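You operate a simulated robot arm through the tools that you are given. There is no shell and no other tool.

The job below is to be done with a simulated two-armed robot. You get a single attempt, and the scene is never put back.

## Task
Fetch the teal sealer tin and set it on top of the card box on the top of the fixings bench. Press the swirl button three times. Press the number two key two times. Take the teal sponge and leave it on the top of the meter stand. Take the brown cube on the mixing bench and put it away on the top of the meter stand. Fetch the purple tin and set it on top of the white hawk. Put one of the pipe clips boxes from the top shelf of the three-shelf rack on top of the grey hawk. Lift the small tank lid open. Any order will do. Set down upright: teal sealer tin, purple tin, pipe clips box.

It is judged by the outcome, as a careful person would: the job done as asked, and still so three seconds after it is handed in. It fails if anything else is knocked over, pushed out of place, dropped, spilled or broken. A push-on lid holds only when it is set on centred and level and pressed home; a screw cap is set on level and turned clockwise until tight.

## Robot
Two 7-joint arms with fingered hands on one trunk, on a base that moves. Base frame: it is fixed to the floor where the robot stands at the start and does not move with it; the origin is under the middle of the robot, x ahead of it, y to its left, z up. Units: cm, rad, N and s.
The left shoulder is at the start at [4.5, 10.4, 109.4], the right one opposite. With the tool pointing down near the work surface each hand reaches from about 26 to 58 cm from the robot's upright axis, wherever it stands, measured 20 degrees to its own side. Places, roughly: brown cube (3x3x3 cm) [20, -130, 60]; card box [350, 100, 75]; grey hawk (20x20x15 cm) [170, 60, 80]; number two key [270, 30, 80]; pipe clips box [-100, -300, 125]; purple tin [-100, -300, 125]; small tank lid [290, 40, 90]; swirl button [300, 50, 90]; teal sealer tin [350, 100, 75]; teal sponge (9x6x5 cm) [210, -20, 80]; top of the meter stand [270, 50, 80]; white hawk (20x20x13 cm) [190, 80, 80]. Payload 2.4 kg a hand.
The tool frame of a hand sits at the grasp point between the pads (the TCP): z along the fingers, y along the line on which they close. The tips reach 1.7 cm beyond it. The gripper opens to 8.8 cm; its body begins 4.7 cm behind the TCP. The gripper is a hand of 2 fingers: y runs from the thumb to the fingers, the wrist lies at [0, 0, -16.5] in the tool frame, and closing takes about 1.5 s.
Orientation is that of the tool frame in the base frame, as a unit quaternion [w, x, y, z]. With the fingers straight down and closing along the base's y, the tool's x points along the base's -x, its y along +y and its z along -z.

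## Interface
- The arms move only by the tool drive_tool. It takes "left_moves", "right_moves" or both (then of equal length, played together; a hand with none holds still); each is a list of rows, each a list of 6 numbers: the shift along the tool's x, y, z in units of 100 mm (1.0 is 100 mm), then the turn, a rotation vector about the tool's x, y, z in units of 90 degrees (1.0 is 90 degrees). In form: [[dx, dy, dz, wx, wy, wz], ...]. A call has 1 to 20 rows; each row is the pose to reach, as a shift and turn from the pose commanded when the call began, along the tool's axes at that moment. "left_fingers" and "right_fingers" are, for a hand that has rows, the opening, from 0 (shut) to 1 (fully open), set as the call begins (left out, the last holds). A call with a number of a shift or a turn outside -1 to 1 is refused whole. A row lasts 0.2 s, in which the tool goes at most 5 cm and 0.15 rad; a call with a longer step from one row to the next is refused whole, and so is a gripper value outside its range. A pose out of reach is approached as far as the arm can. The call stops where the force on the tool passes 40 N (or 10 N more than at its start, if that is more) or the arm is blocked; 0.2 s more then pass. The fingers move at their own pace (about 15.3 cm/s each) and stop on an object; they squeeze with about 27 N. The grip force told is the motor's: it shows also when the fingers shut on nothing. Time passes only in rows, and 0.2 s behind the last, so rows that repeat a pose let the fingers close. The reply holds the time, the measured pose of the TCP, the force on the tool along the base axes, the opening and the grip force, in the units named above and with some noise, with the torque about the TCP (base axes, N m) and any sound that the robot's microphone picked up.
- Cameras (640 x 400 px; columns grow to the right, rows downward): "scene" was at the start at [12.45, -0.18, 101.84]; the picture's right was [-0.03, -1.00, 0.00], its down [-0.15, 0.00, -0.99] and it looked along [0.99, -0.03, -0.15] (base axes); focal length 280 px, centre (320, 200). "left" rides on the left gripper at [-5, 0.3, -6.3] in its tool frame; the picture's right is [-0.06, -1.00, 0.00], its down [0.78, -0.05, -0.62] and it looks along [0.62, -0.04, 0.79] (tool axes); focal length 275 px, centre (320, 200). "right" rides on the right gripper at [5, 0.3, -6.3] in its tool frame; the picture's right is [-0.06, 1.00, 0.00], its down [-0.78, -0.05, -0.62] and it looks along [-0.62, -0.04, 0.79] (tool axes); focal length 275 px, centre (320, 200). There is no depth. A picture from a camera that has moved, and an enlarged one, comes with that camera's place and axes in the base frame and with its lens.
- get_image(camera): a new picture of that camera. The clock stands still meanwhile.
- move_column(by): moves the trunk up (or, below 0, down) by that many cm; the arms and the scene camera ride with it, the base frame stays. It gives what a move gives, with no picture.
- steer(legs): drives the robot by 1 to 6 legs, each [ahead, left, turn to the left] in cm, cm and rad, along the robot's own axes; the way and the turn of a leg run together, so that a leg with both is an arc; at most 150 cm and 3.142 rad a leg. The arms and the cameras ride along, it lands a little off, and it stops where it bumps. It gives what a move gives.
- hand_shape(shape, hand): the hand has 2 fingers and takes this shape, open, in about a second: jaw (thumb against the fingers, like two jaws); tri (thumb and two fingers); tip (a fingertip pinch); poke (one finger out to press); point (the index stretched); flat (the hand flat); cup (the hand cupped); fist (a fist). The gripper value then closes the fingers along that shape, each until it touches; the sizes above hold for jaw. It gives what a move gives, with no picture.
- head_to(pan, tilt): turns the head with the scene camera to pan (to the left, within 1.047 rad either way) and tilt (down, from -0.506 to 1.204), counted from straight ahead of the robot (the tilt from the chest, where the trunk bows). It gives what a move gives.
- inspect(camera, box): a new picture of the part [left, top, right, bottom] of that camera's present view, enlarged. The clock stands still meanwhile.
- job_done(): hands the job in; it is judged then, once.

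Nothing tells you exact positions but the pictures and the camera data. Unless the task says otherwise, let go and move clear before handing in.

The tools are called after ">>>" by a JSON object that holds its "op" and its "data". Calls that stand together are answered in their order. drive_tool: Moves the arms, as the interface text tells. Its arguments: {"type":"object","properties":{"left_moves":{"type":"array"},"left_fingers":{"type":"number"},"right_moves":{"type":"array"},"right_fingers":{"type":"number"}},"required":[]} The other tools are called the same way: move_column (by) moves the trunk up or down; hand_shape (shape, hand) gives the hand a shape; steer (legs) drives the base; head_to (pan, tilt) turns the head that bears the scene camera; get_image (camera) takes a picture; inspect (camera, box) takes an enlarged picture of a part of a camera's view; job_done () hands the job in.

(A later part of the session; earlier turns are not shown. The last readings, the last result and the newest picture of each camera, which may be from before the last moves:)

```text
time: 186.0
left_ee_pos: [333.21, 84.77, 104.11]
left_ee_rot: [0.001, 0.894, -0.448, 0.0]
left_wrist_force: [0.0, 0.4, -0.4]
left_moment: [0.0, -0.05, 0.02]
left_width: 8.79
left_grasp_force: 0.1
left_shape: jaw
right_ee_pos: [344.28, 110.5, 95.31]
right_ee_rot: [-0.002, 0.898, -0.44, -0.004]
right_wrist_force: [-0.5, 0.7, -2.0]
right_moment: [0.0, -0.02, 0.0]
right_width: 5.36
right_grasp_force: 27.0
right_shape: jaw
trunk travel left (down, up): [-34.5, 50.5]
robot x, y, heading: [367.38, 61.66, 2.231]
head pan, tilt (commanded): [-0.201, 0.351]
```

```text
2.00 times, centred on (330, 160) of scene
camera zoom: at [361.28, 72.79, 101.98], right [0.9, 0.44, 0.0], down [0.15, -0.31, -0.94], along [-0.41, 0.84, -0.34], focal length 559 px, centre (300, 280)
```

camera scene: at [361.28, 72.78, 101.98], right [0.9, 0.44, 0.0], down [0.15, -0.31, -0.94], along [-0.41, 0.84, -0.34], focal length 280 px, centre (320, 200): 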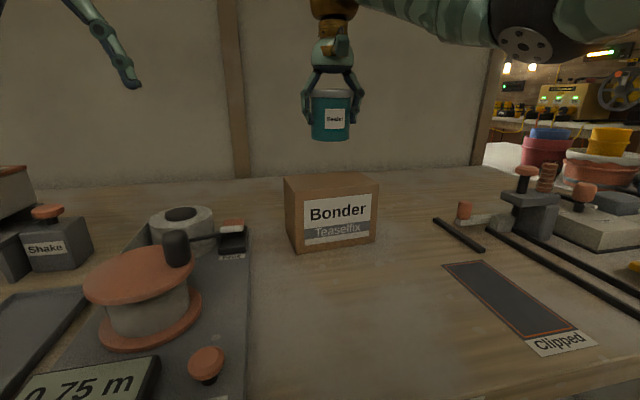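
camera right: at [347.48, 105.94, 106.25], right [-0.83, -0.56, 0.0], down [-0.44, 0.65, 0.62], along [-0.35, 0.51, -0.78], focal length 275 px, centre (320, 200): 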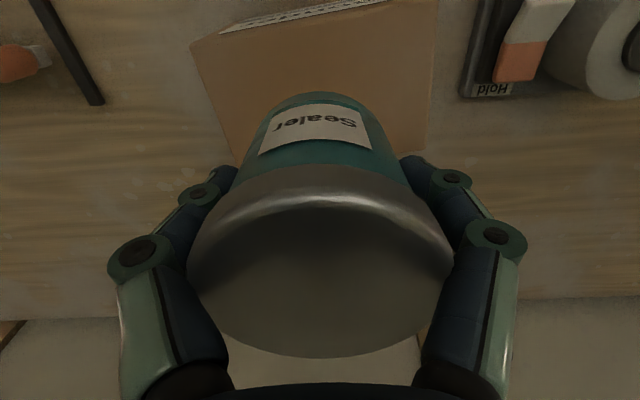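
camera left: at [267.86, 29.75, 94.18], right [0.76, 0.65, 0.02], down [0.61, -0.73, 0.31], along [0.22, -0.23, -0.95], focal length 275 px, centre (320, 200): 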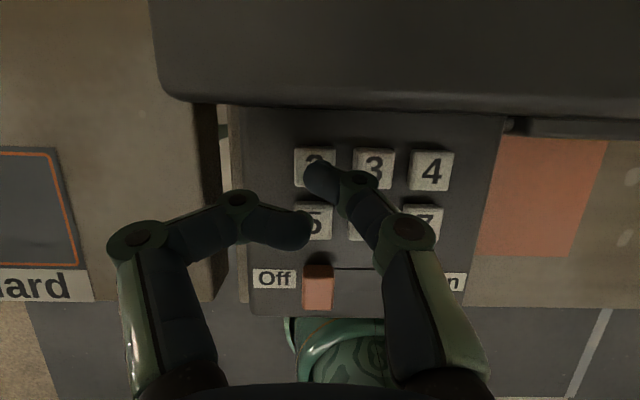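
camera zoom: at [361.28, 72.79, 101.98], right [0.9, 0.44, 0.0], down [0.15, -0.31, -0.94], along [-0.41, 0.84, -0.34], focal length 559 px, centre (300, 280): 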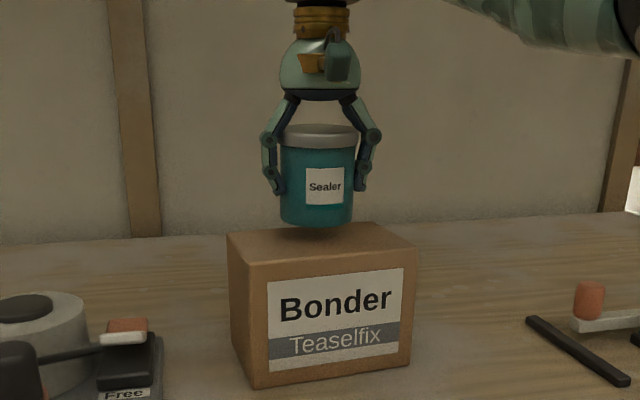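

>>> {"op": "drive_tool", "data": {"right_moves": [[0, 0, 0.03, 0, 0, 0], [0, 0, 0.06, 0, 0, 0], [0, 0, 0.09, 0, 0, 0]]}}

>>> {"op": "inspect", "data": {"camera": "scene", "box": [250, 60, 410, 260]}}

```text
time: 186.8
left_ee_pos: [333.32, 84.69, 104.28]
left_ee_rot: [0.0, 0.894, -0.448, 0.0]
left_wrist_force: [0.3, 0.0, -0.8]
left_moment: [0.01, -0.01, 0.01]
left_width: 8.79
left_grasp_force: 0.0
left_shape: jaw
right_ee_pos: [344.2, 110.56, 94.43]
right_ee_rot: [-0.001, 0.898, -0.441, -0.003]
right_wrist_force: [1.3, 0.8, -1.4]
right_moment: [-0.01, 0.0, 0.01]
right_width: 5.36
right_grasp_force: 26.6
right_shape: jaw
trunk travel left (down, up): [-34.5, 50.5]
robot x, y, heading: [367.55, 62.01, 2.228]
head pan, tilt (commanded): [-0.201, 0.351]
```

```text
2.00 times, centred on (330, 160) of scene
camera zoom: at [361.28, 72.78, 101.99], right [0.9, 0.44, 0.0], down [0.15, -0.31, -0.94], along [-0.41, 0.84, -0.34], focal length 559 px, centre (300, 280)
```

zoom: 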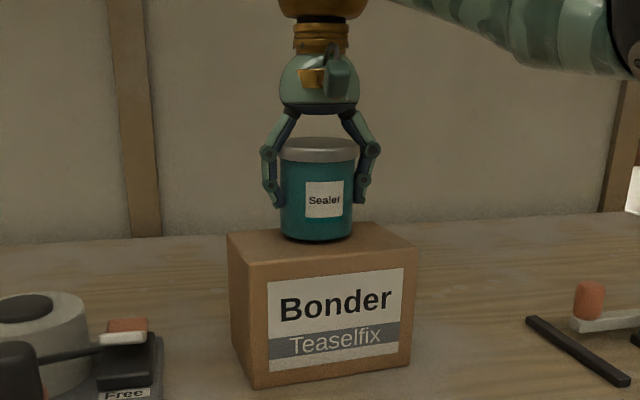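

>>> {"op": "drive_tool", "data": {"right_moves": [[0, 0, 0.02, 0, 0, 0], [0, 0, 0.04, 0, 0, 0]]}}

```text
time: 187.4
left_ee_pos: [333.33, 84.8, 104.02]
left_ee_rot: [0.0, 0.894, -0.447, 0.0]
left_wrist_force: [0.1, 0.5, -0.4]
left_moment: [0.0, -0.01, 0.0]
left_width: 8.8
left_grasp_force: 0.1
left_shape: jaw
right_ee_pos: [344.3, 110.44, 93.9]
right_ee_rot: [-0.001, 0.898, -0.44, -0.003]
right_wrist_force: [-0.5, 0.3, -0.1]
right_moment: [-0.04, -0.02, 0.0]
right_width: 5.36
right_grasp_force: 26.8
right_shape: jaw
trunk travel left (down, up): [-34.5, 50.5]
robot x, y, heading: [367.43, 61.89, 2.233]
head pan, tilt (commanded): [-0.201, 0.351]
```

>>> {"op": "drive_tool", "data": {"right_moves": [[0, 0, 0.01, 0, 0, 0], [0, 0, 0.02, 0, 0, 0]]}}

>>> {"op": "inspect", "data": {"camera": "scene", "box": [250, 60, 410, 260]}}

```text
time: 188.0
left_ee_pos: [333.18, 84.73, 104.25]
left_ee_rot: [0.001, 0.894, -0.447, 0.0]
left_wrist_force: [0.5, 0.3, 0.5]
left_moment: [0.0, 0.0, -0.01]
left_width: 8.81
left_grasp_force: 0.1
left_shape: jaw
right_ee_pos: [344.21, 110.59, 93.86]
right_ee_rot: [0.0, 0.898, -0.44, -0.004]
right_wrist_force: [-1.5, 1.2, 5.9]
right_moment: [-0.03, -0.08, 0.02]
right_width: 5.33
right_grasp_force: 26.7
right_shape: jaw
trunk travel left (down, up): [-34.5, 50.5]
robot x, y, heading: [367.6, 61.75, 2.23]
head pan, tilt (commanded): [-0.201, 0.351]
```

```text
2.00 times, centred on (330, 160) of scene
camera zoom: at [361.29, 72.75, 102.0], right [0.9, 0.44, 0.0], down [0.15, -0.31, -0.94], along [-0.41, 0.84, -0.34], focal length 559 px, centre (300, 280)
```

zoom: 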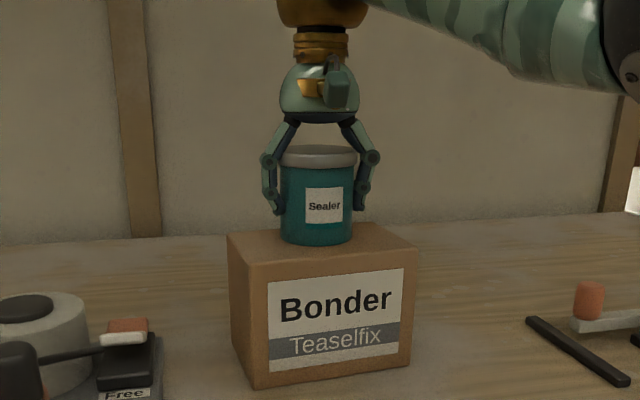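

The tin rests on the box (6 N). Opening the fingers and lifting off.

>>> {"op": "drive_tool", "data": {"right_moves": [[0, 0, 0, 0, 0, 0], [0, 0, 0, 0, 0, 0], [0, 0, 0, 0, 0, 0], [0, 0, 0, 0, 0, 0]], "right_fingers": 0.85}}

>>> {"op": "drive_tool", "data": {"right_moves": [[0, 0, -0.15, 0, 0, 0], [0, 0, -0.4, 0, 0, 0], [0, 0, -0.7, 0, 0, 0], [0, 0, -1.0, 0, 0, 0]]}}

>>> {"op": "drive_tool", "data": {"right_moves": [[0.2, 0, -0.2, 0, 0, 0], [0.5, 0, -0.4, 0, 0, 0], [0.9, 0, -0.4, 0, 0, 0], [1.0, 0, -0.4, 0, 0, 0]]}}

>>> {"op": "inspect", "data": {"camera": "scene", "box": [250, 60, 410, 260]}}

>>> {"op": "get_image", "data": {"camera": "right"}}

```text
time: 189.0
left_ee_pos: [333.36, 84.81, 104.18]
left_ee_rot: [0.0, 0.894, -0.448, -0.001]
left_wrist_force: [0.4, 0.2, 0.2]
left_moment: [0.01, -0.01, 0.02]
left_width: 8.81
left_grasp_force: 0.1
left_shape: jaw
right_ee_pos: [344.34, 110.49, 93.68]
right_ee_rot: [-0.001, 0.898, -0.441, -0.004]
right_wrist_force: [1.2, -0.7, 1.1]
right_moment: [0.05, 0.0, -0.03]
right_width: 7.47
right_grasp_force: 0.1
right_shape: jaw
trunk travel left (down, up): [-34.5, 50.5]
robot x, y, heading: [367.7, 62.34, 2.227]
head pan, tilt (commanded): [-0.201, 0.351]
```

```text
time: 190.0
left_ee_pos: [333.26, 84.68, 104.12]
left_ee_rot: [0.0, 0.894, -0.448, 0.0]
left_wrist_force: [-0.2, -0.1, -0.3]
left_moment: [-0.05, 0.01, -0.01]
left_width: 8.8
left_grasp_force: 0.2
left_shape: jaw
right_ee_pos: [344.39, 110.36, 103.73]
right_ee_rot: [0.0, 0.898, -0.44, -0.004]
right_wrist_force: [0.5, -0.1, -0.5]
right_moment: [0.01, 0.0, -0.03]
right_width: 7.45
right_grasp_force: 0.0
right_shape: jaw
trunk travel left (down, up): [-34.5, 50.5]
robot x, y, heading: [367.81, 61.86, 2.227]
head pan, tilt (commanded): [-0.201, 0.351]
```

```text
time: 191.0
left_ee_pos: [333.29, 84.72, 104.16]
left_ee_rot: [0.0, 0.894, -0.448, 0.001]
left_wrist_force: [0.3, 0.2, -0.2]
left_moment: [0.01, 0.01, -0.01]
left_width: 8.81
left_grasp_force: 0.0
left_shape: jaw
right_ee_pos: [350.61, 102.49, 107.63]
right_ee_rot: [-0.001, 0.898, -0.441, -0.003]
right_wrist_force: [0.2, -1.0, -0.1]
right_moment: [-0.01, 0.0, 0.0]
right_width: 7.46
right_grasp_force: 0.1
right_shape: jaw
trunk travel left (down, up): [-34.5, 50.5]
robot x, y, heading: [367.33, 61.59, 2.228]
head pan, tilt (commanded): [-0.201, 0.351]
```

```text
2.00 times, centred on (330, 160) of scene
camera zoom: at [361.3, 72.77, 101.99], right [0.9, 0.44, 0.0], down [0.15, -0.31, -0.94], along [-0.41, 0.84, -0.34], focal length 559 px, centre (300, 280)
```

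zoom: 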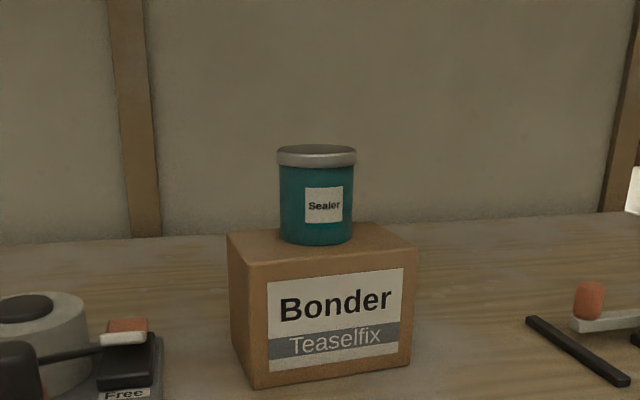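

```text
taken
camera right: at [353.41, 98.27, 113.91], right [-0.83, -0.56, 0.0], down [-0.44, 0.65, 0.62], along [-0.35, 0.51, -0.78], focal length 275 px, centre (320, 200)
```

right: 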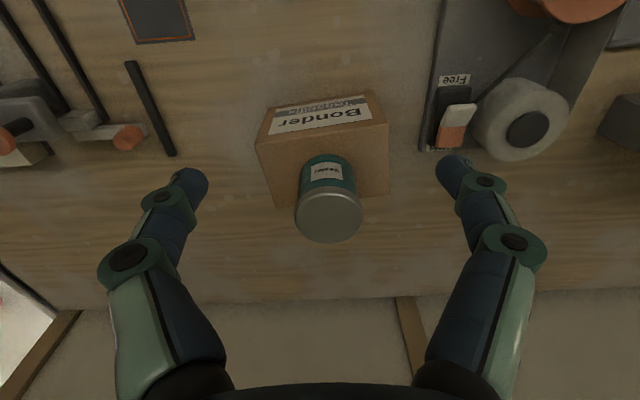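

The sealer tin stands upright on the card box. Now to the rack: I'll back out, turn to face back along the corridor and drive to the other end.

>>> {"op": "steer", "data": {"legs": [[-36, 0, 0], [0, 0, 1.571], [145, 0, 0]]}}

>>> {"op": "head_to", "data": {"pan": 0.0, "tilt": 0.2}}

>>> {"op": "get_image", "data": {"camera": "scene"}}

```text
time: 203.8
left_ee_pos: [247.94, -85.32, 104.18]
left_ee_rot: [0.0, 0.953, 0.302, 0.0]
left_wrist_force: [0.2, 0.3, -0.1]
left_moment: [-0.01, 0.02, 0.0]
left_width: 8.82
left_grasp_force: 0.1
left_shape: jaw
right_ee_pos: [230.67, -67.51, 107.7]
right_ee_rot: [0.002, 0.95, 0.311, -0.003]
right_wrist_force: [0.5, 0.2, 0.0]
right_moment: [-0.03, -0.01, 0.02]
right_width: 7.49
right_grasp_force: 0.0
right_shape: jaw
trunk travel left (down, up): [-34.5, 50.5]
robot x, y, heading: [271.47, -51.81, -2.516]
head pan, tilt (commanded): [-0.201, 0.351]
```

```text
time: 204.6
left_ee_pos: [247.95, -85.4, 104.05]
left_ee_rot: [0.0, 0.953, 0.303, 0.001]
left_wrist_force: [-0.5, -0.6, 0.4]
left_moment: [0.02, 0.0, -0.01]
left_width: 8.81
left_grasp_force: 0.1
left_shape: jaw
right_ee_pos: [230.59, -67.6, 107.71]
right_ee_rot: [0.001, 0.951, 0.31, -0.004]
right_wrist_force: [0.0, 0.3, -0.8]
right_moment: [0.03, 0.03, 0.0]
right_width: 7.46
right_grasp_force: 0.1
right_shape: jaw
trunk travel left (down, up): [-34.5, 50.5]
robot x, y, heading: [272.06, -52.22, -2.513]
head pan, tilt (commanded): [0.0, 0.201]
```

```text
taken
camera scene: at [261.71, -59.18, 103.38], right [-0.59, 0.81, 0.0], down [0.16, 0.12, -0.98], along [-0.79, -0.58, -0.2], focal length 280 px, centre (320, 200)
```

scene: 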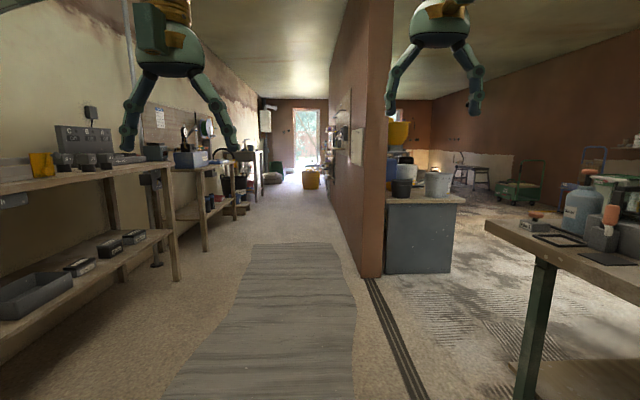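

The corridor continues past the wall end; the rack should be on its right side further on. Driving further along.

>>> {"op": "steer", "data": {"legs": [[0, 0, 0.03], [145, 12, 0], [120, 0, 0]]}}

>>> {"op": "get_image", "data": {"camera": "scene"}}

```text
time: 218.1
left_ee_pos: [40.97, -258.82, 104.24]
left_ee_rot: [0.0, 0.951, 0.31, 0.0]
left_wrist_force: [0.0, -0.1, -0.9]
left_moment: [0.0, 0.01, 0.01]
left_width: 8.8
left_grasp_force: 0.0
left_shape: jaw
right_ee_pos: [23.43, -241.24, 107.62]
right_ee_rot: [0.002, 0.948, 0.317, -0.002]
right_wrist_force: [0.9, -0.9, 0.4]
right_moment: [-0.02, -0.02, -0.01]
right_width: 7.49
right_grasp_force: 0.0
right_shape: jaw
trunk travel left (down, up): [-34.5, 50.5]
robot x, y, heading: [64.38, -225.13, -2.497]
head pan, tilt (commanded): [0.0, 0.201]
```

```text
taken
camera scene: at [54.3, -232.41, 103.39], right [-0.6, 0.8, 0.0], down [0.16, 0.12, -0.98], along [-0.78, -0.59, -0.2], focal length 280 px, centre (320, 200)
```

scene: 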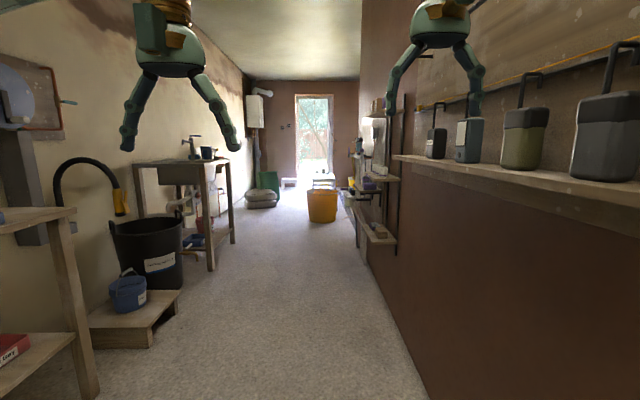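

>>> {"op": "inspect", "data": {"camera": "scene", "box": [310, 80, 430, 270]}}

>>> {"op": "inspect", "data": {"camera": "scene", "box": [240, 120, 400, 230]}}

```text
2.11 times, centred on (370, 175) of scene
camera zoom: at [54.3, -232.41, 103.39], right [-0.6, 0.8, 0.0], down [0.16, 0.12, -0.98], along [-0.78, -0.59, -0.2], focal length 589 px, centre (215, 253)
```

zoom: 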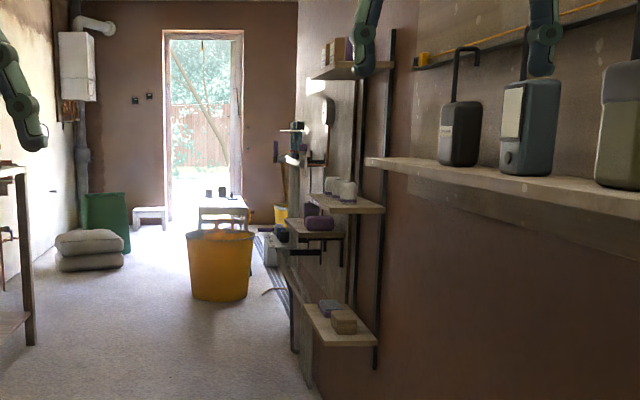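

```text
3.64 times, centred on (320, 175) of scene
camera zoom: at [54.3, -232.41, 103.39], right [-0.6, 0.8, 0.0], down [0.16, 0.12, -0.98], along [-0.78, -0.59, -0.2], focal length 1017 px, centre (320, 291)
```

zoom: 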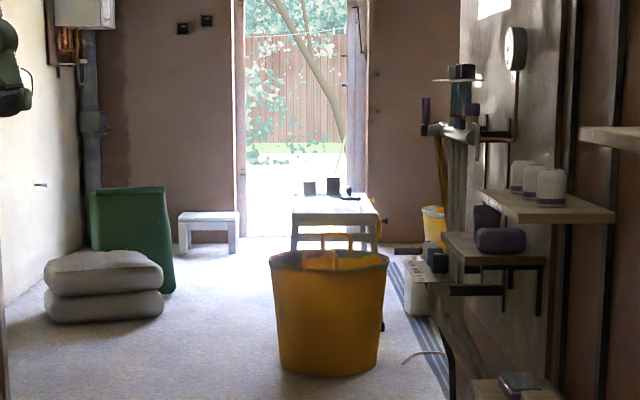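

The three-shelf rack is on the right wall further ahead, top shelf with small boxes. I'll drive alongside it, keeping off the wall, then turn to face it.

>>> {"op": "steer", "data": {"legs": [[140, 28, 0], [30, 0, 0], [0, 0, -1.557]]}}

>>> {"op": "head_to", "data": {"pan": 0.0, "tilt": 0.0}}

>>> {"op": "get_image", "data": {"camera": "scene"}}

```text
time: 230.5
left_ee_pos: [-85.31, -328.06, 104.18]
left_ee_rot: [0.0, 0.9, -0.436, 0.0]
left_wrist_force: [0.2, 0.1, 0.7]
left_moment: [0.0, 0.0, -0.01]
left_width: 8.77
left_grasp_force: 0.1
left_shape: jaw
right_ee_pos: [-68.6, -309.68, 107.69]
right_ee_rot: [0.0, 0.903, -0.43, -0.003]
right_wrist_force: [-0.1, -0.4, 0.3]
right_moment: [-0.02, 0.03, 0.0]
right_width: 7.47
right_grasp_force: 0.1
right_shape: jaw
trunk travel left (down, up): [-34.5, 50.5]
robot x, y, heading: [-50.66, -349.93, 2.254]
head pan, tilt (commanded): [0.0, 0.201]
```

```text
time: 231.2
left_ee_pos: [-85.38, -328.02, 104.19]
left_ee_rot: [0.001, 0.9, -0.437, 0.0]
left_wrist_force: [0.1, 0.0, -0.4]
left_moment: [-0.01, 0.03, 0.01]
left_width: 8.79
left_grasp_force: 0.0
left_shape: jaw
right_ee_pos: [-68.64, -309.7, 107.6]
right_ee_rot: [0.0, 0.903, -0.43, -0.004]
right_wrist_force: [-1.4, 0.4, 0.0]
right_moment: [0.01, -0.01, -0.01]
right_width: 7.46
right_grasp_force: 0.2
right_shape: jaw
trunk travel left (down, up): [-34.5, 50.5]
robot x, y, heading: [-50.21, -350.2, 2.256]
head pan, tilt (commanded): [0.0, 0.0]
```

```text
taken
camera scene: at [-58.46, -340.56, 105.23], right [0.78, 0.63, 0.0], down [0.0, 0.0, -1.0], along [-0.63, 0.78, 0.0], focal length 280 px, centre (320, 200)
```

scene: 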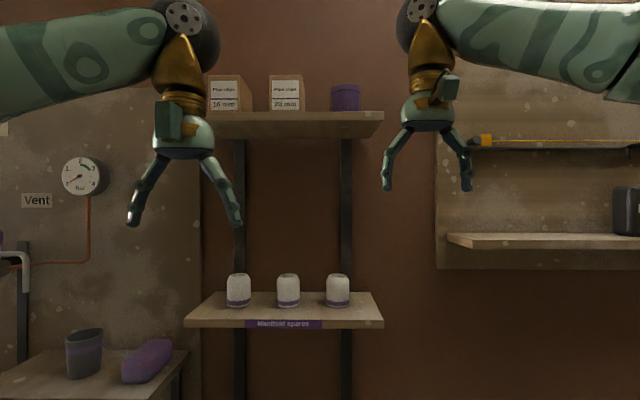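

I'm facing the rack: top shelf holds two "Pipe clips" boxes (16 and 20 mm) and the purple tin at the right. I'll raise the trunk to look down on the shelf.

>>> {"op": "move_column", "data": {"by": 32}}

>>> {"op": "head_to", "data": {"pan": 0.0, "tilt": 0.35}}

>>> {"op": "get_image", "data": {"camera": "scene"}}

>>> {"op": "get_image", "data": {"camera": "right"}}

```text
time: 234.4
left_ee_pos: [-85.36, -327.99, 136.19]
left_ee_rot: [0.0, 0.9, -0.437, 0.0]
left_wrist_force: [0.7, 0.2, -0.7]
left_moment: [-0.02, 0.0, 0.0]
left_width: 8.8
left_grasp_force: 0.0
left_shape: jaw
right_ee_pos: [-68.51, -309.77, 139.64]
right_ee_rot: [-0.001, 0.903, -0.429, -0.004]
right_wrist_force: [0.5, -0.7, -0.2]
right_moment: [0.01, 0.01, 0.0]
right_width: 7.46
right_grasp_force: 0.0
right_shape: jaw
trunk travel left (down, up): [-66.5, 18.5]
robot x, y, heading: [-50.67, -350.15, 2.25]
head pan, tilt (commanded): [0.0, 0.0]
```

```text
time: 235.2
left_ee_pos: [-85.51, -327.97, 136.23]
left_ee_rot: [0.0, 0.9, -0.437, 0.0]
left_wrist_force: [0.2, -0.4, -0.6]
left_moment: [0.0, -0.02, 0.01]
left_width: 8.78
left_grasp_force: 0.0
left_shape: jaw
right_ee_pos: [-68.58, -309.88, 139.67]
right_ee_rot: [0.0, 0.903, -0.43, -0.002]
right_wrist_force: [0.2, 0.3, -0.9]
right_moment: [0.01, 0.0, 0.0]
right_width: 7.46
right_grasp_force: 0.0
right_shape: jaw
trunk travel left (down, up): [-66.5, 18.5]
robot x, y, heading: [-50.88, -350.19, 2.247]
head pan, tilt (commanded): [0.0, 0.351]
```

```text
taken
camera scene: at [-58.33, -340.72, 134.15], right [0.78, 0.63, 0.0], down [0.22, -0.27, -0.94], along [-0.59, 0.73, -0.34], focal length 280 px, centre (320, 200)
```

scene: 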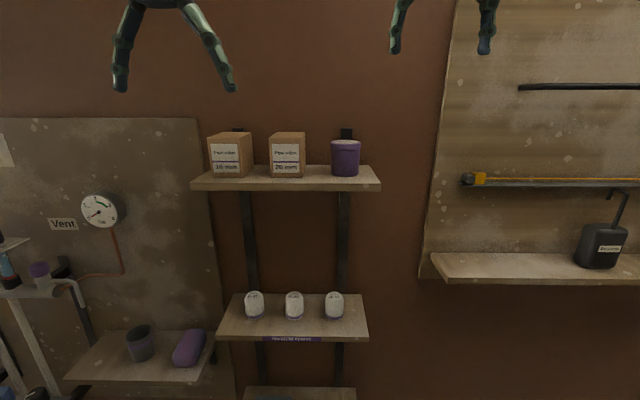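

```text
taken
camera right: at [-65.64, -313.95, 145.91], right [-0.81, -0.58, 0.0], down [-0.45, 0.64, 0.62], along [-0.36, 0.51, -0.78], focal length 275 px, centre (320, 200)
```

right: 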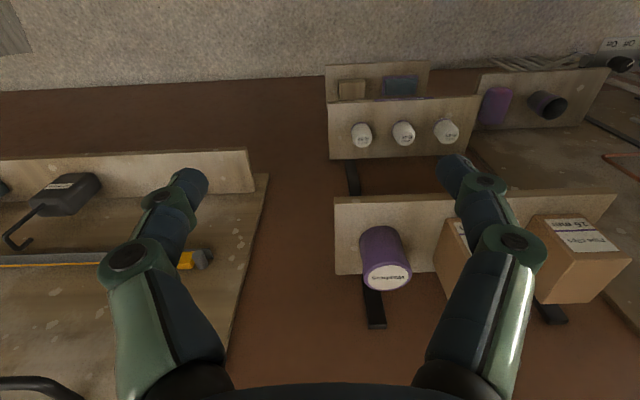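

>>> {"op": "inspect", "data": {"camera": "scene", "box": [180, 115, 400, 205]}}

>>> {"op": "inspect", "data": {"camera": "right", "box": [320, 170, 640, 340]}}

>>> {"op": "get_image", "data": {"camera": "left"}}

```text
2.91 times, centred on (290, 160) of scene
camera zoom: at [-58.33, -340.72, 134.15], right [0.78, 0.63, 0.0], down [0.22, -0.27, -0.94], along [-0.59, 0.73, -0.34], focal length 813 px, centre (407, 316)
```

zoom: 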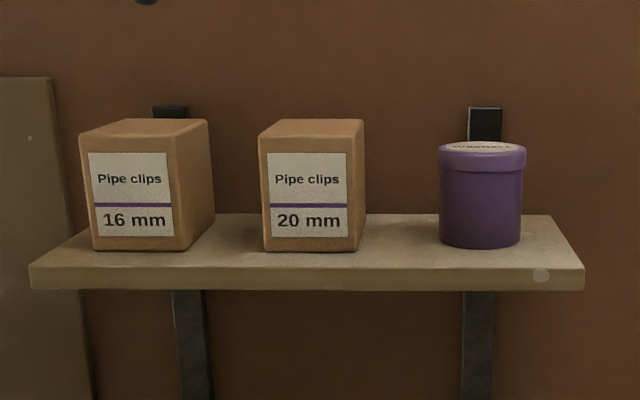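

```text
2.00 times, centred on (480, 255) of right
camera zoom: at [-65.64, -313.95, 145.91], right [-0.81, -0.58, 0.0], down [-0.45, 0.64, 0.62], along [-0.36, 0.51, -0.78], focal length 551 px, centre (0, 90)
```

zoom: 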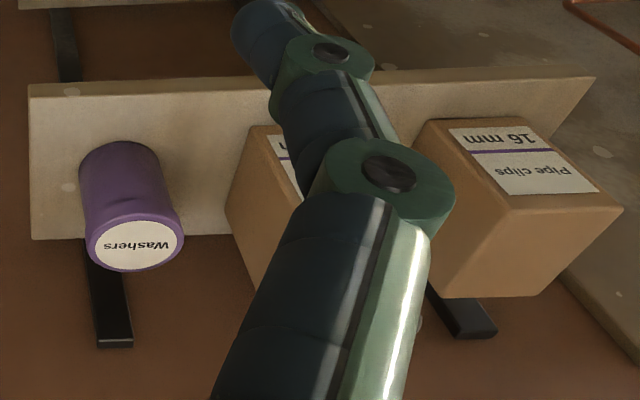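

```text
taken
camera left: at [-88.65, -324.23, 142.56], right [0.75, 0.67, 0.0], down [0.52, -0.59, 0.62], along [0.41, -0.46, -0.79], focal length 275 px, centre (320, 200)
```

left: 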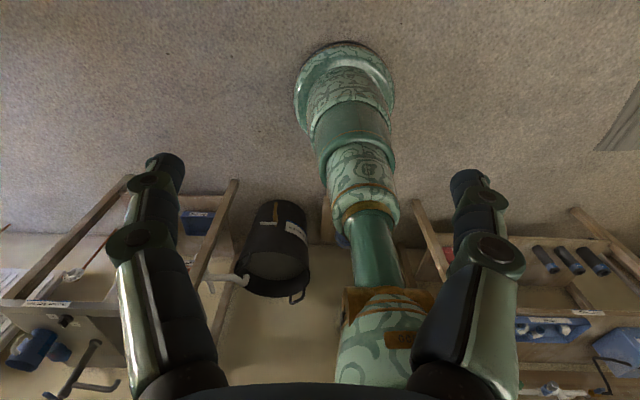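

Positions: purple tin ("Washers") lid centre ≈64.6 ahead, 4.8 right, z≈126.5; the 16 mm box is ~16.7 left; shelf top ≈120.4. I'll drive 20 cm closer with both hands above the items.

>>> {"op": "steer", "data": {"legs": [[0, 0, -0.022], [19, 0, 0]]}}

>>> {"op": "head_to", "data": {"pan": 0.0, "tilt": 0.5}}

>>> {"op": "get_image", "data": {"camera": "scene"}}

>>> {"op": "get_image", "data": {"camera": "right"}}

>>> {"op": "get_image", "data": {"camera": "left"}}

```text
time: 237.2
left_ee_pos: [-96.7, -311.94, 136.04]
left_ee_rot: [0.001, 0.895, -0.447, 0.001]
left_wrist_force: [0.0, 0.1, 0.1]
left_moment: [0.01, -0.01, 0.0]
left_width: 8.81
left_grasp_force: 0.0
left_shape: jaw
right_ee_pos: [-79.54, -294.07, 139.76]
right_ee_rot: [0.0, 0.898, -0.44, -0.003]
right_wrist_force: [0.6, 0.6, -0.1]
right_moment: [0.01, 0.01, 0.0]
right_width: 7.47
right_grasp_force: 0.1
right_shape: jaw
trunk travel left (down, up): [-66.5, 18.5]
robot x, y, heading: [-62.42, -334.58, 2.229]
head pan, tilt (commanded): [0.0, 0.351]
```

```text
time: 237.9
left_ee_pos: [-96.6, -312.08, 136.23]
left_ee_rot: [0.0, 0.894, -0.447, 0.001]
left_wrist_force: [-0.7, -0.1, 0.4]
left_moment: [-0.02, -0.02, 0.03]
left_width: 8.77
left_grasp_force: 0.1
left_shape: jaw
right_ee_pos: [-79.45, -294.17, 139.77]
right_ee_rot: [-0.002, 0.898, -0.44, -0.003]
right_wrist_force: [-0.4, 0.0, -0.2]
right_moment: [0.02, 0.02, 0.0]
right_width: 7.46
right_grasp_force: 0.0
right_shape: jaw
trunk travel left (down, up): [-66.5, 18.5]
robot x, y, heading: [-62.02, -335.1, 2.231]
head pan, tilt (commanded): [0.0, 0.499]
```

```text
taken
camera scene: at [-69.78, -325.53, 132.78], right [0.79, 0.61, 0.0], down [0.29, -0.38, -0.88], along [-0.54, 0.69, -0.48], focal length 280 px, centre (320, 200)
```

scene: 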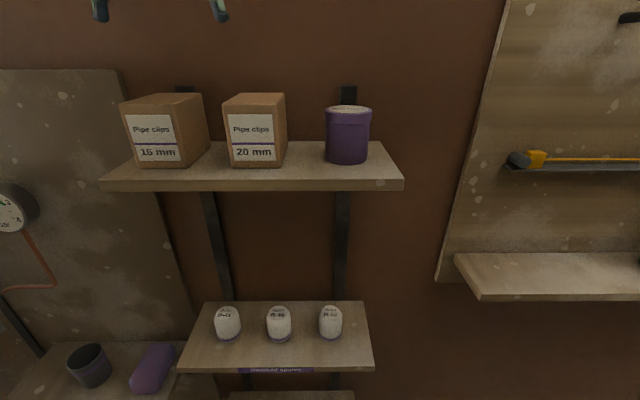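

```text
taken
camera right: at [-76.6, -298.44, 145.92], right [-0.83, -0.56, 0.0], down [-0.44, 0.65, 0.62], along [-0.35, 0.51, -0.78], focal length 275 px, centre (320, 200)
```

right: 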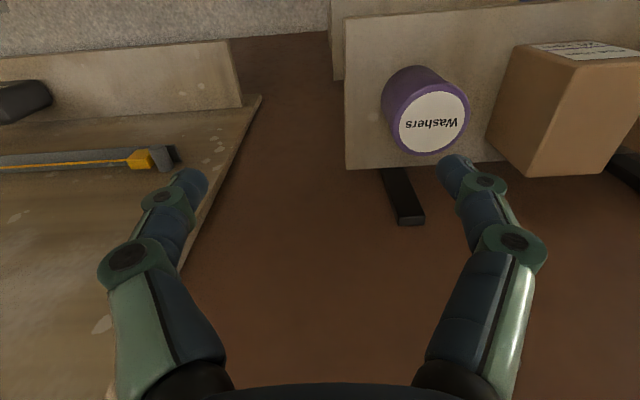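

```text
taken
camera left: at [-99.84, -308.18, 142.57], right [0.76, 0.65, 0.0], down [0.51, -0.6, 0.62], along [0.4, -0.47, -0.79], focal length 275 px, centre (320, 200)
```

left: 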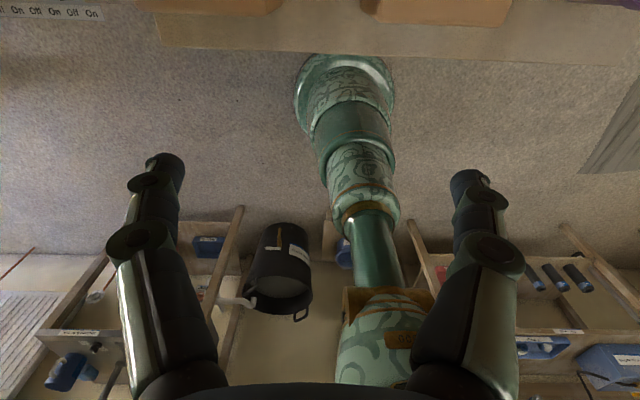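

Moving the right hand over the purple tin (fingers open) and part-way down.

>>> {"op": "drive_tool", "data": {"right_moves": [[-0.15, 0.3, 0, 0, 0, 0], [-0.3, 0.6, 0, 0, 0, 0], [-0.37, 0.805, 0.2, 0, 0, 0], [-0.37, 0.805, 0.55, 0, 0, 0], [-0.37, 0.805, 0.75, 0, 0, 0]], "right_fingers": 1.0}}

>>> {"op": "get_image", "data": {"camera": "right"}}

>>> {"op": "get_image", "data": {"camera": "scene"}}

```text
time: 239.1
left_ee_pos: [-96.7, -312.02, 136.16]
left_ee_rot: [0.0, 0.895, -0.447, 0.0]
left_wrist_force: [0.0, -0.3, 0.0]
left_moment: [0.02, 0.0, -0.02]
left_width: 8.78
left_grasp_force: 0.0
left_shape: jaw
right_ee_pos: [-88.04, -296.29, 132.14]
right_ee_rot: [0.001, 0.898, -0.439, -0.004]
right_wrist_force: [0.1, 0.6, 0.9]
right_moment: [0.04, 0.02, 0.0]
right_width: 8.78
right_grasp_force: 0.0
right_shape: jaw
trunk travel left (down, up): [-66.5, 18.5]
robot x, y, heading: [-62.96, -334.72, 2.231]
head pan, tilt (commanded): [0.0, 0.499]
```

```text
taken
camera right: at [-85.26, -300.51, 138.4], right [-0.83, -0.56, 0.0], down [-0.44, 0.65, 0.62], along [-0.35, 0.51, -0.78], focal length 275 px, centre (320, 200)
```

right: 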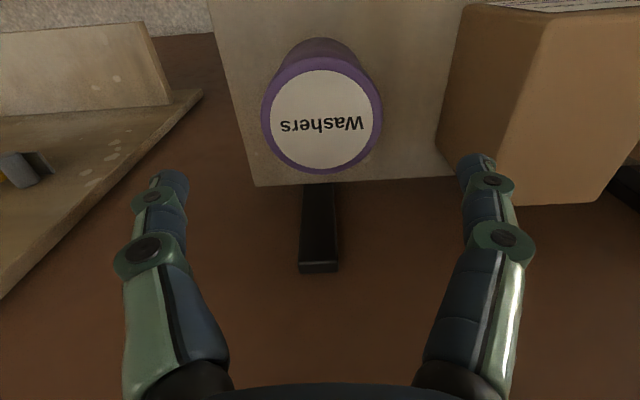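

```text
taken
camera scene: at [-69.82, -325.52, 132.77], right [0.79, 0.61, 0.0], down [0.29, -0.38, -0.88], along [-0.54, 0.69, -0.48], focal length 280 px, centre (320, 200)
```

scene: 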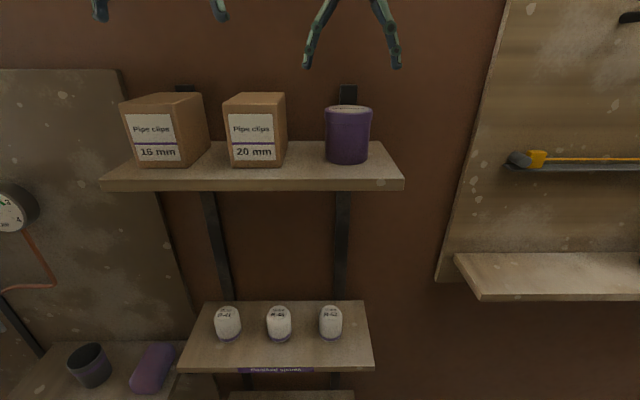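

Centred over the tin lid; box 20 mm is clear of the finger by about 2 cm. Descending to grip the tin's body.

>>> {"op": "drive_tool", "data": {"right_moves": [[0, 0, 0.3, 0, 0, 0], [0, 0, 0.6, 0, 0, 0], [0, 0, 0.8, 0, 0, 0], [0, 0, 0.9, 0, 0, 0]]}}

>>> {"op": "get_image", "data": {"camera": "right"}}

>>> {"op": "inspect", "data": {"camera": "scene", "box": [210, 20, 430, 200]}}

```text
time: 240.1
left_ee_pos: [-96.64, -312.14, 136.17]
left_ee_rot: [0.001, 0.895, -0.446, 0.0]
left_wrist_force: [0.1, -0.3, -0.6]
left_moment: [0.02, 0.02, 0.0]
left_width: 8.79
left_grasp_force: 0.1
left_shape: jaw
right_ee_pos: [-88.27, -296.22, 123.22]
right_ee_rot: [-0.001, 0.898, -0.44, -0.005]
right_wrist_force: [0.4, 1.2, 7.4]
right_moment: [0.02, -0.01, -0.01]
right_width: 8.78
right_grasp_force: 0.1
right_shape: jaw
trunk travel left (down, up): [-66.5, 18.5]
robot x, y, heading: [-62.21, -334.97, 2.232]
head pan, tilt (commanded): [0.0, 0.499]
```

```text
taken
camera right: at [-85.35, -300.49, 129.47], right [-0.83, -0.56, 0.0], down [-0.44, 0.65, 0.63], along [-0.35, 0.51, -0.78], focal length 275 px, centre (320, 200)
```

right: 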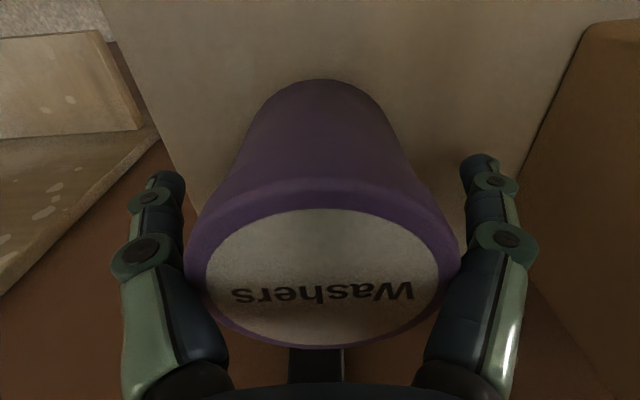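

```text
2.22 times, centred on (320, 110) of scene
camera zoom: at [-69.73, -325.56, 132.79], right [0.79, 0.61, 0.0], down [0.29, -0.38, -0.88], along [-0.54, 0.69, -0.48], focal length 621 px, centre (320, 400)
```

zoom: 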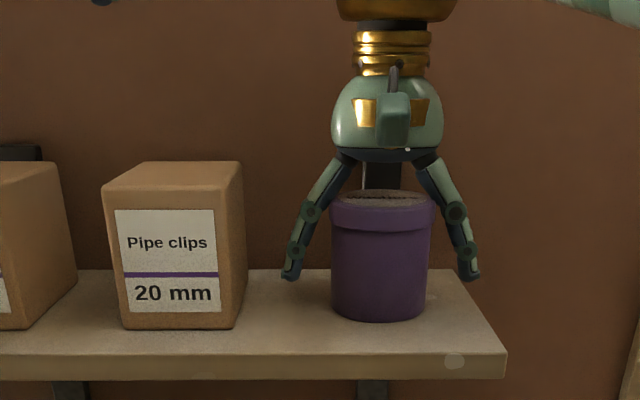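

Slight contact (lid rim against the finger bases), so I'll rise 0.5 cm and close on the tin's body.

>>> {"op": "drive_tool", "data": {"right_moves": [[0, 0, -0.03, 0, 0, 0], [0, 0, -0.05, 0, 0, 0]]}}

>>> {"op": "drive_tool", "data": {"right_moves": [[0, 0, 0, 0, 0, 0], [0, 0, 0, 0, 0, 0], [0, 0, 0, 0, 0, 0], [0, 0, 0, 0, 0, 0], [0, 0, 0, 0, 0, 0], [0, 0, 0, 0, 0, 0]], "right_fingers": 0}}

>>> {"op": "get_image", "data": {"camera": "right"}}

>>> {"op": "inspect", "data": {"camera": "scene", "box": [210, 20, 430, 200]}}

```text
time: 240.7
left_ee_pos: [-96.64, -312.1, 136.19]
left_ee_rot: [0.0, 0.895, -0.447, 0.0]
left_wrist_force: [-0.4, 0.1, -0.5]
left_moment: [0.01, 0.04, 0.01]
left_width: 8.78
left_grasp_force: 0.0
left_shape: jaw
right_ee_pos: [-88.1, -296.16, 123.6]
right_ee_rot: [-0.001, 0.898, -0.439, -0.004]
right_wrist_force: [-0.2, -0.5, 0.4]
right_moment: [-0.01, -0.02, 0.0]
right_width: 8.77
right_grasp_force: 0.0
right_shape: jaw
trunk travel left (down, up): [-66.5, 18.5]
robot x, y, heading: [-62.3, -334.84, 2.23]
head pan, tilt (commanded): [0.0, 0.499]
```

```text
time: 242.1
left_ee_pos: [-96.66, -312.07, 136.14]
left_ee_rot: [0.001, 0.895, -0.446, 0.0]
left_wrist_force: [-0.1, 0.1, 0.3]
left_moment: [-0.01, 0.01, -0.01]
left_width: 8.8
left_grasp_force: 0.0
left_shape: jaw
right_ee_pos: [-88.19, -296.07, 123.71]
right_ee_rot: [-0.001, 0.898, -0.44, -0.004]
right_wrist_force: [-0.2, -0.2, 0.2]
right_moment: [0.02, 0.01, -0.02]
right_width: 5.21
right_grasp_force: 27.4
right_shape: jaw
trunk travel left (down, up): [-66.5, 18.5]
robot x, y, heading: [-62.37, -334.95, 2.227]
head pan, tilt (commanded): [0.0, 0.499]
```

```text
taken
camera right: at [-85.38, -300.37, 129.91], right [-0.83, -0.56, 0.0], down [-0.44, 0.65, 0.62], along [-0.35, 0.51, -0.78], focal length 275 px, centre (320, 200)
```

right: 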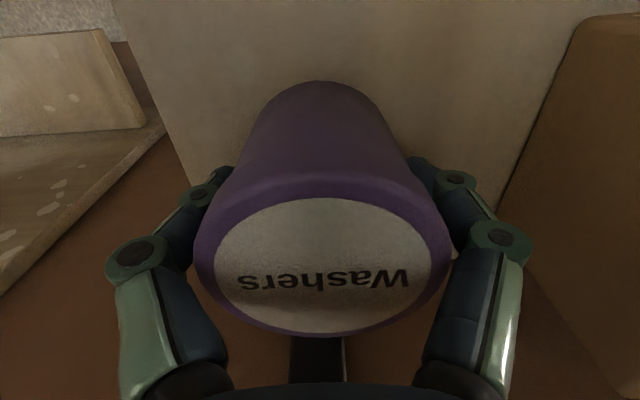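

```text
2.22 times, centred on (320, 110) of scene
camera zoom: at [-69.8, -325.5, 132.77], right [0.79, 0.61, 0.0], down [0.29, -0.38, -0.88], along [-0.54, 0.69, -0.48], focal length 621 px, centre (320, 400)
```

zoom: 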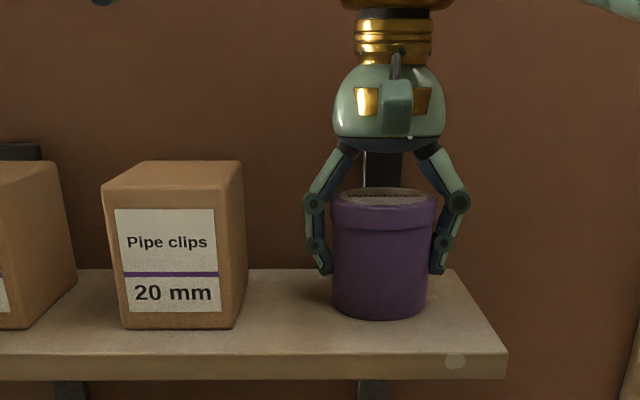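

Purple tin gripped. Lifting it straight up, then back.

>>> {"op": "drive_tool", "data": {"right_moves": [[0, 0, -0.15, 0, 0, 0], [0, 0, -0.4, 0, 0, 0], [0, 0, -0.7, 0, 0, 0], [0, 0, -1.0, 0, 0, 0]]}}

>>> {"op": "drive_tool", "data": {"right_moves": [[0.2, -0.2, -0.3, 0, 0, 0], [0.5, -0.5, -0.5, 0, 0, 0], [0.8, -0.8, -0.6, 0, 0, 0], [1.0, -1.0, -0.6, 0, 0, 0]]}}

>>> {"op": "get_image", "data": {"camera": "scene"}}

>>> {"op": "get_image", "data": {"camera": "left"}}

```text
time: 243.1
left_ee_pos: [-96.67, -312.07, 136.18]
left_ee_rot: [-0.001, 0.894, -0.447, 0.0]
left_wrist_force: [0.2, -0.7, -0.3]
left_moment: [0.0, 0.02, -0.03]
left_width: 8.8
left_grasp_force: 0.0
left_shape: jaw
right_ee_pos: [-87.99, -296.23, 133.78]
right_ee_rot: [-0.001, 0.899, -0.439, -0.003]
right_wrist_force: [-0.1, -0.1, -1.7]
right_moment: [-0.01, 0.02, 0.04]
right_width: 5.19
right_grasp_force: 27.0
right_shape: jaw
trunk travel left (down, up): [-66.5, 18.5]
robot x, y, heading: [-62.6, -334.85, 2.236]
head pan, tilt (commanded): [0.0, 0.499]
```

```text
time: 244.1
left_ee_pos: [-96.6, -312.01, 136.18]
left_ee_rot: [0.0, 0.894, -0.447, 0.0]
left_wrist_force: [0.2, -0.6, 0.6]
left_moment: [0.0, -0.01, 0.0]
left_width: 8.78
left_grasp_force: 0.1
left_shape: jaw
right_ee_pos: [-73.94, -298.17, 139.41]
right_ee_rot: [0.0, 0.898, -0.44, -0.004]
right_wrist_force: [-0.8, 0.1, -1.4]
right_moment: [-0.03, -0.03, -0.01]
right_width: 5.19
right_grasp_force: 26.8
right_shape: jaw
trunk travel left (down, up): [-66.5, 18.5]
robot x, y, heading: [-62.35, -334.98, 2.229]
head pan, tilt (commanded): [0.0, 0.499]
```

```text
taken
camera scene: at [-69.75, -325.5, 132.77], right [0.79, 0.61, 0.0], down [0.29, -0.38, -0.88], along [-0.54, 0.69, -0.48], focal length 280 px, centre (320, 200)
```

scene: 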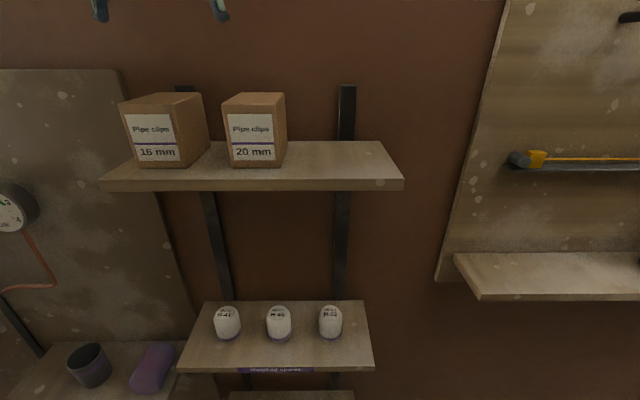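

```text
taken
camera left: at [-99.82, -308.15, 142.57], right [0.76, 0.65, 0.0], down [0.51, -0.6, 0.62], along [0.4, -0.47, -0.79], focal length 275 px, centre (320, 200)
```

left: 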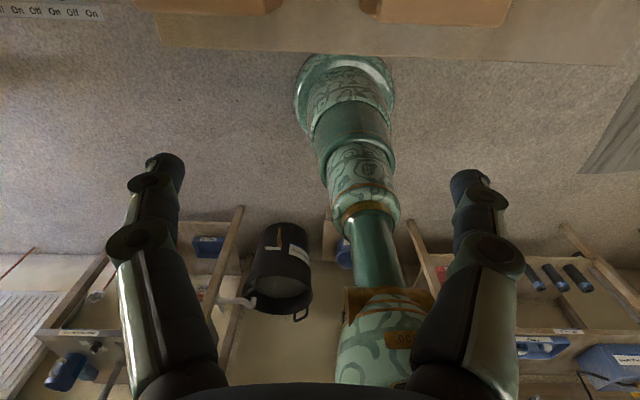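

>>> {"op": "inspect", "data": {"camera": "scene", "box": [95, 75, 305, 200]}}

>>> {"op": "inspect", "data": {"camera": "left", "box": [120, 0, 540, 80]}}

```text
3.05 times, centred on (200, 138) of scene
camera zoom: at [-69.75, -325.5, 132.77], right [0.79, 0.61, 0.0], down [0.29, -0.38, -0.88], along [-0.54, 0.69, -0.48], focal length 852 px, centre (686, 390)
```

zoom: 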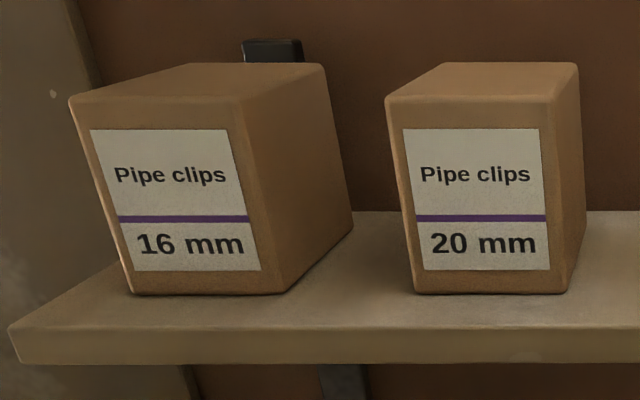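

```text
1.52 times, centred on (330, 40) of left
camera zoom: at [-99.82, -308.15, 142.57], right [0.76, 0.65, 0.0], down [0.51, -0.6, 0.62], along [0.4, -0.47, -0.79], focal length 420 px, centre (305, 444)
```

zoom: 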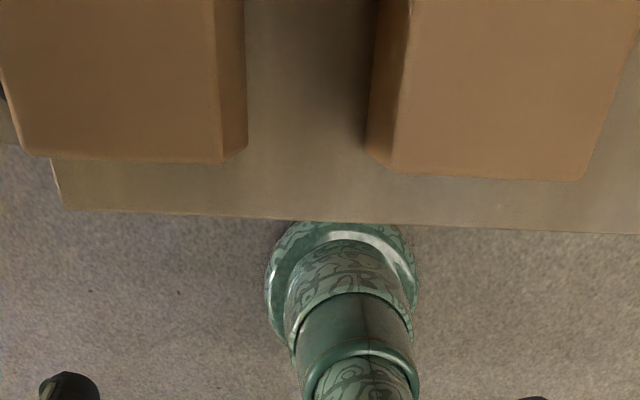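

The 16 mm box is 5.7 cm wide, about 46.5 ahead, 18.5 left, top z≈127.5, with a 5 cm gap to its neighbour. Moving the left hand over it.

>>> {"op": "drive_tool", "data": {"left_moves": [[-0.25, 0.2, 0, 0, 0, 0], [-0.5, 0.4, 0, 0, 0, 0], [-0.71, 0.54, 0, 0, 0, 0], [-0.71, 0.54, 0.3, 0, 0, 0], [-0.71, 0.54, 0.55, 0, 0, 0]], "left_fingers": 1.0}}

>>> {"op": "get_image", "data": {"camera": "left"}}

>>> {"op": "get_image", "data": {"camera": "scene"}}

```text
time: 245.3
left_ee_pos: [-105.16, -309.39, 130.52]
left_ee_rot: [0.0, 0.895, -0.447, 0.0]
left_wrist_force: [0.0, 0.6, -0.8]
left_moment: [0.0, -0.04, 0.0]
left_width: 8.78
left_grasp_force: 0.1
left_shape: jaw
right_ee_pos: [-73.88, -298.21, 139.58]
right_ee_rot: [-0.001, 0.898, -0.44, -0.004]
right_wrist_force: [-0.3, -0.5, -1.2]
right_moment: [-0.05, 0.01, -0.02]
right_width: 5.19
right_grasp_force: 26.7
right_shape: jaw
trunk travel left (down, up): [-66.5, 18.5]
robot x, y, heading: [-62.43, -334.86, 2.225]
head pan, tilt (commanded): [0.0, 0.499]
```

```text
taken
camera left: at [-108.46, -305.51, 136.95], right [0.76, 0.65, 0.0], down [0.51, -0.6, 0.62], along [0.4, -0.47, -0.79], focal length 275 px, centre (320, 200)
```

left: 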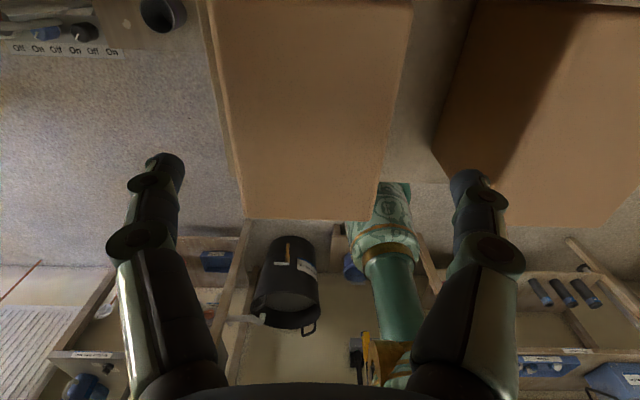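

```text
taken
camera scene: at [-69.79, -325.48, 132.77], right [0.79, 0.61, 0.0], down [0.29, -0.38, -0.88], along [-0.54, 0.69, -0.48], focal length 280 px, centre (320, 200)
```

scene: 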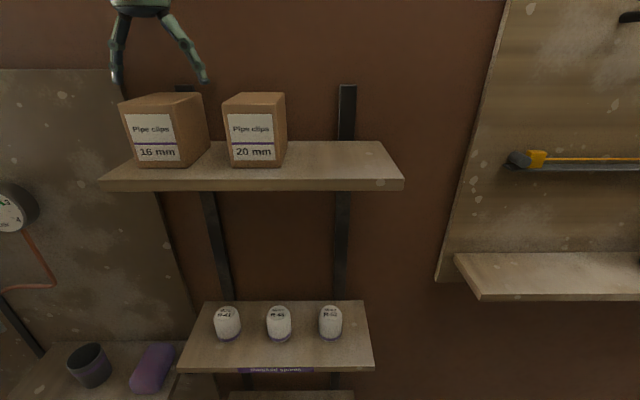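

>>> {"op": "drive_tool", "data": {"left_moves": [[0, 0.04, 0.1, 0, 0, 0], [0, 0.04, 0.3, 0, 0, 0], [0, 0.04, 0.5, 0, 0, 0]]}}

>>> {"op": "get_image", "data": {"camera": "left"}}

>>> {"op": "inspect", "data": {"camera": "scene", "box": [80, 20, 300, 200]}}

```text
time: 246.1
left_ee_pos: [-105.59, -309.84, 125.53]
left_ee_rot: [0.0, 0.895, -0.447, 0.0]
left_wrist_force: [0.1, -0.1, 0.2]
left_moment: [0.0, 0.04, 0.01]
left_width: 8.79
left_grasp_force: 0.2
left_shape: jaw
right_ee_pos: [-73.95, -298.16, 139.61]
right_ee_rot: [-0.001, 0.898, -0.44, -0.004]
right_wrist_force: [0.3, 0.2, -1.6]
right_moment: [-0.01, 0.0, -0.01]
right_width: 5.17
right_grasp_force: 26.4
right_shape: jaw
trunk travel left (down, up): [-66.5, 18.5]
robot x, y, heading: [-62.56, -334.71, 2.233]
head pan, tilt (commanded): [0.0, 0.499]
```

```text
taken
camera left: at [-108.79, -305.95, 131.99], right [0.76, 0.65, 0.0], down [0.51, -0.6, 0.62], along [0.4, -0.47, -0.79], focal length 275 px, centre (320, 200)
```

left: 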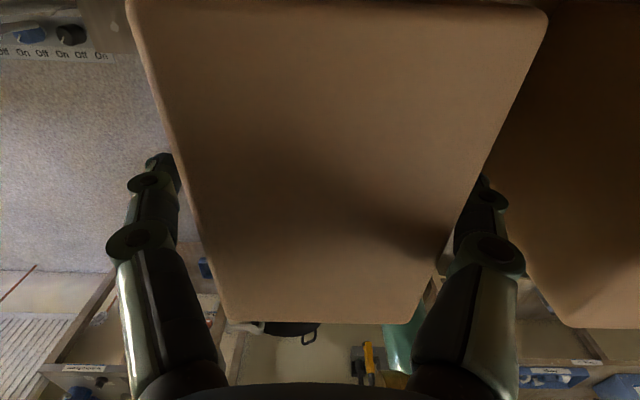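

```text
2.22 times, centred on (190, 110) of scene
camera zoom: at [-69.8, -325.5, 132.77], right [0.79, 0.61, 0.0], down [0.29, -0.38, -0.88], along [-0.54, 0.69, -0.48], focal length 621 px, centre (609, 400)
```

zoom: 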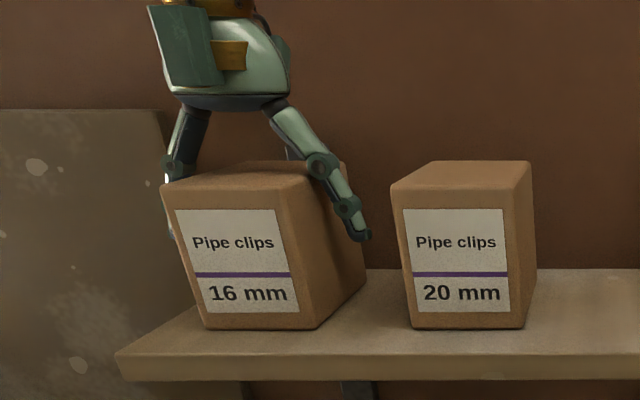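

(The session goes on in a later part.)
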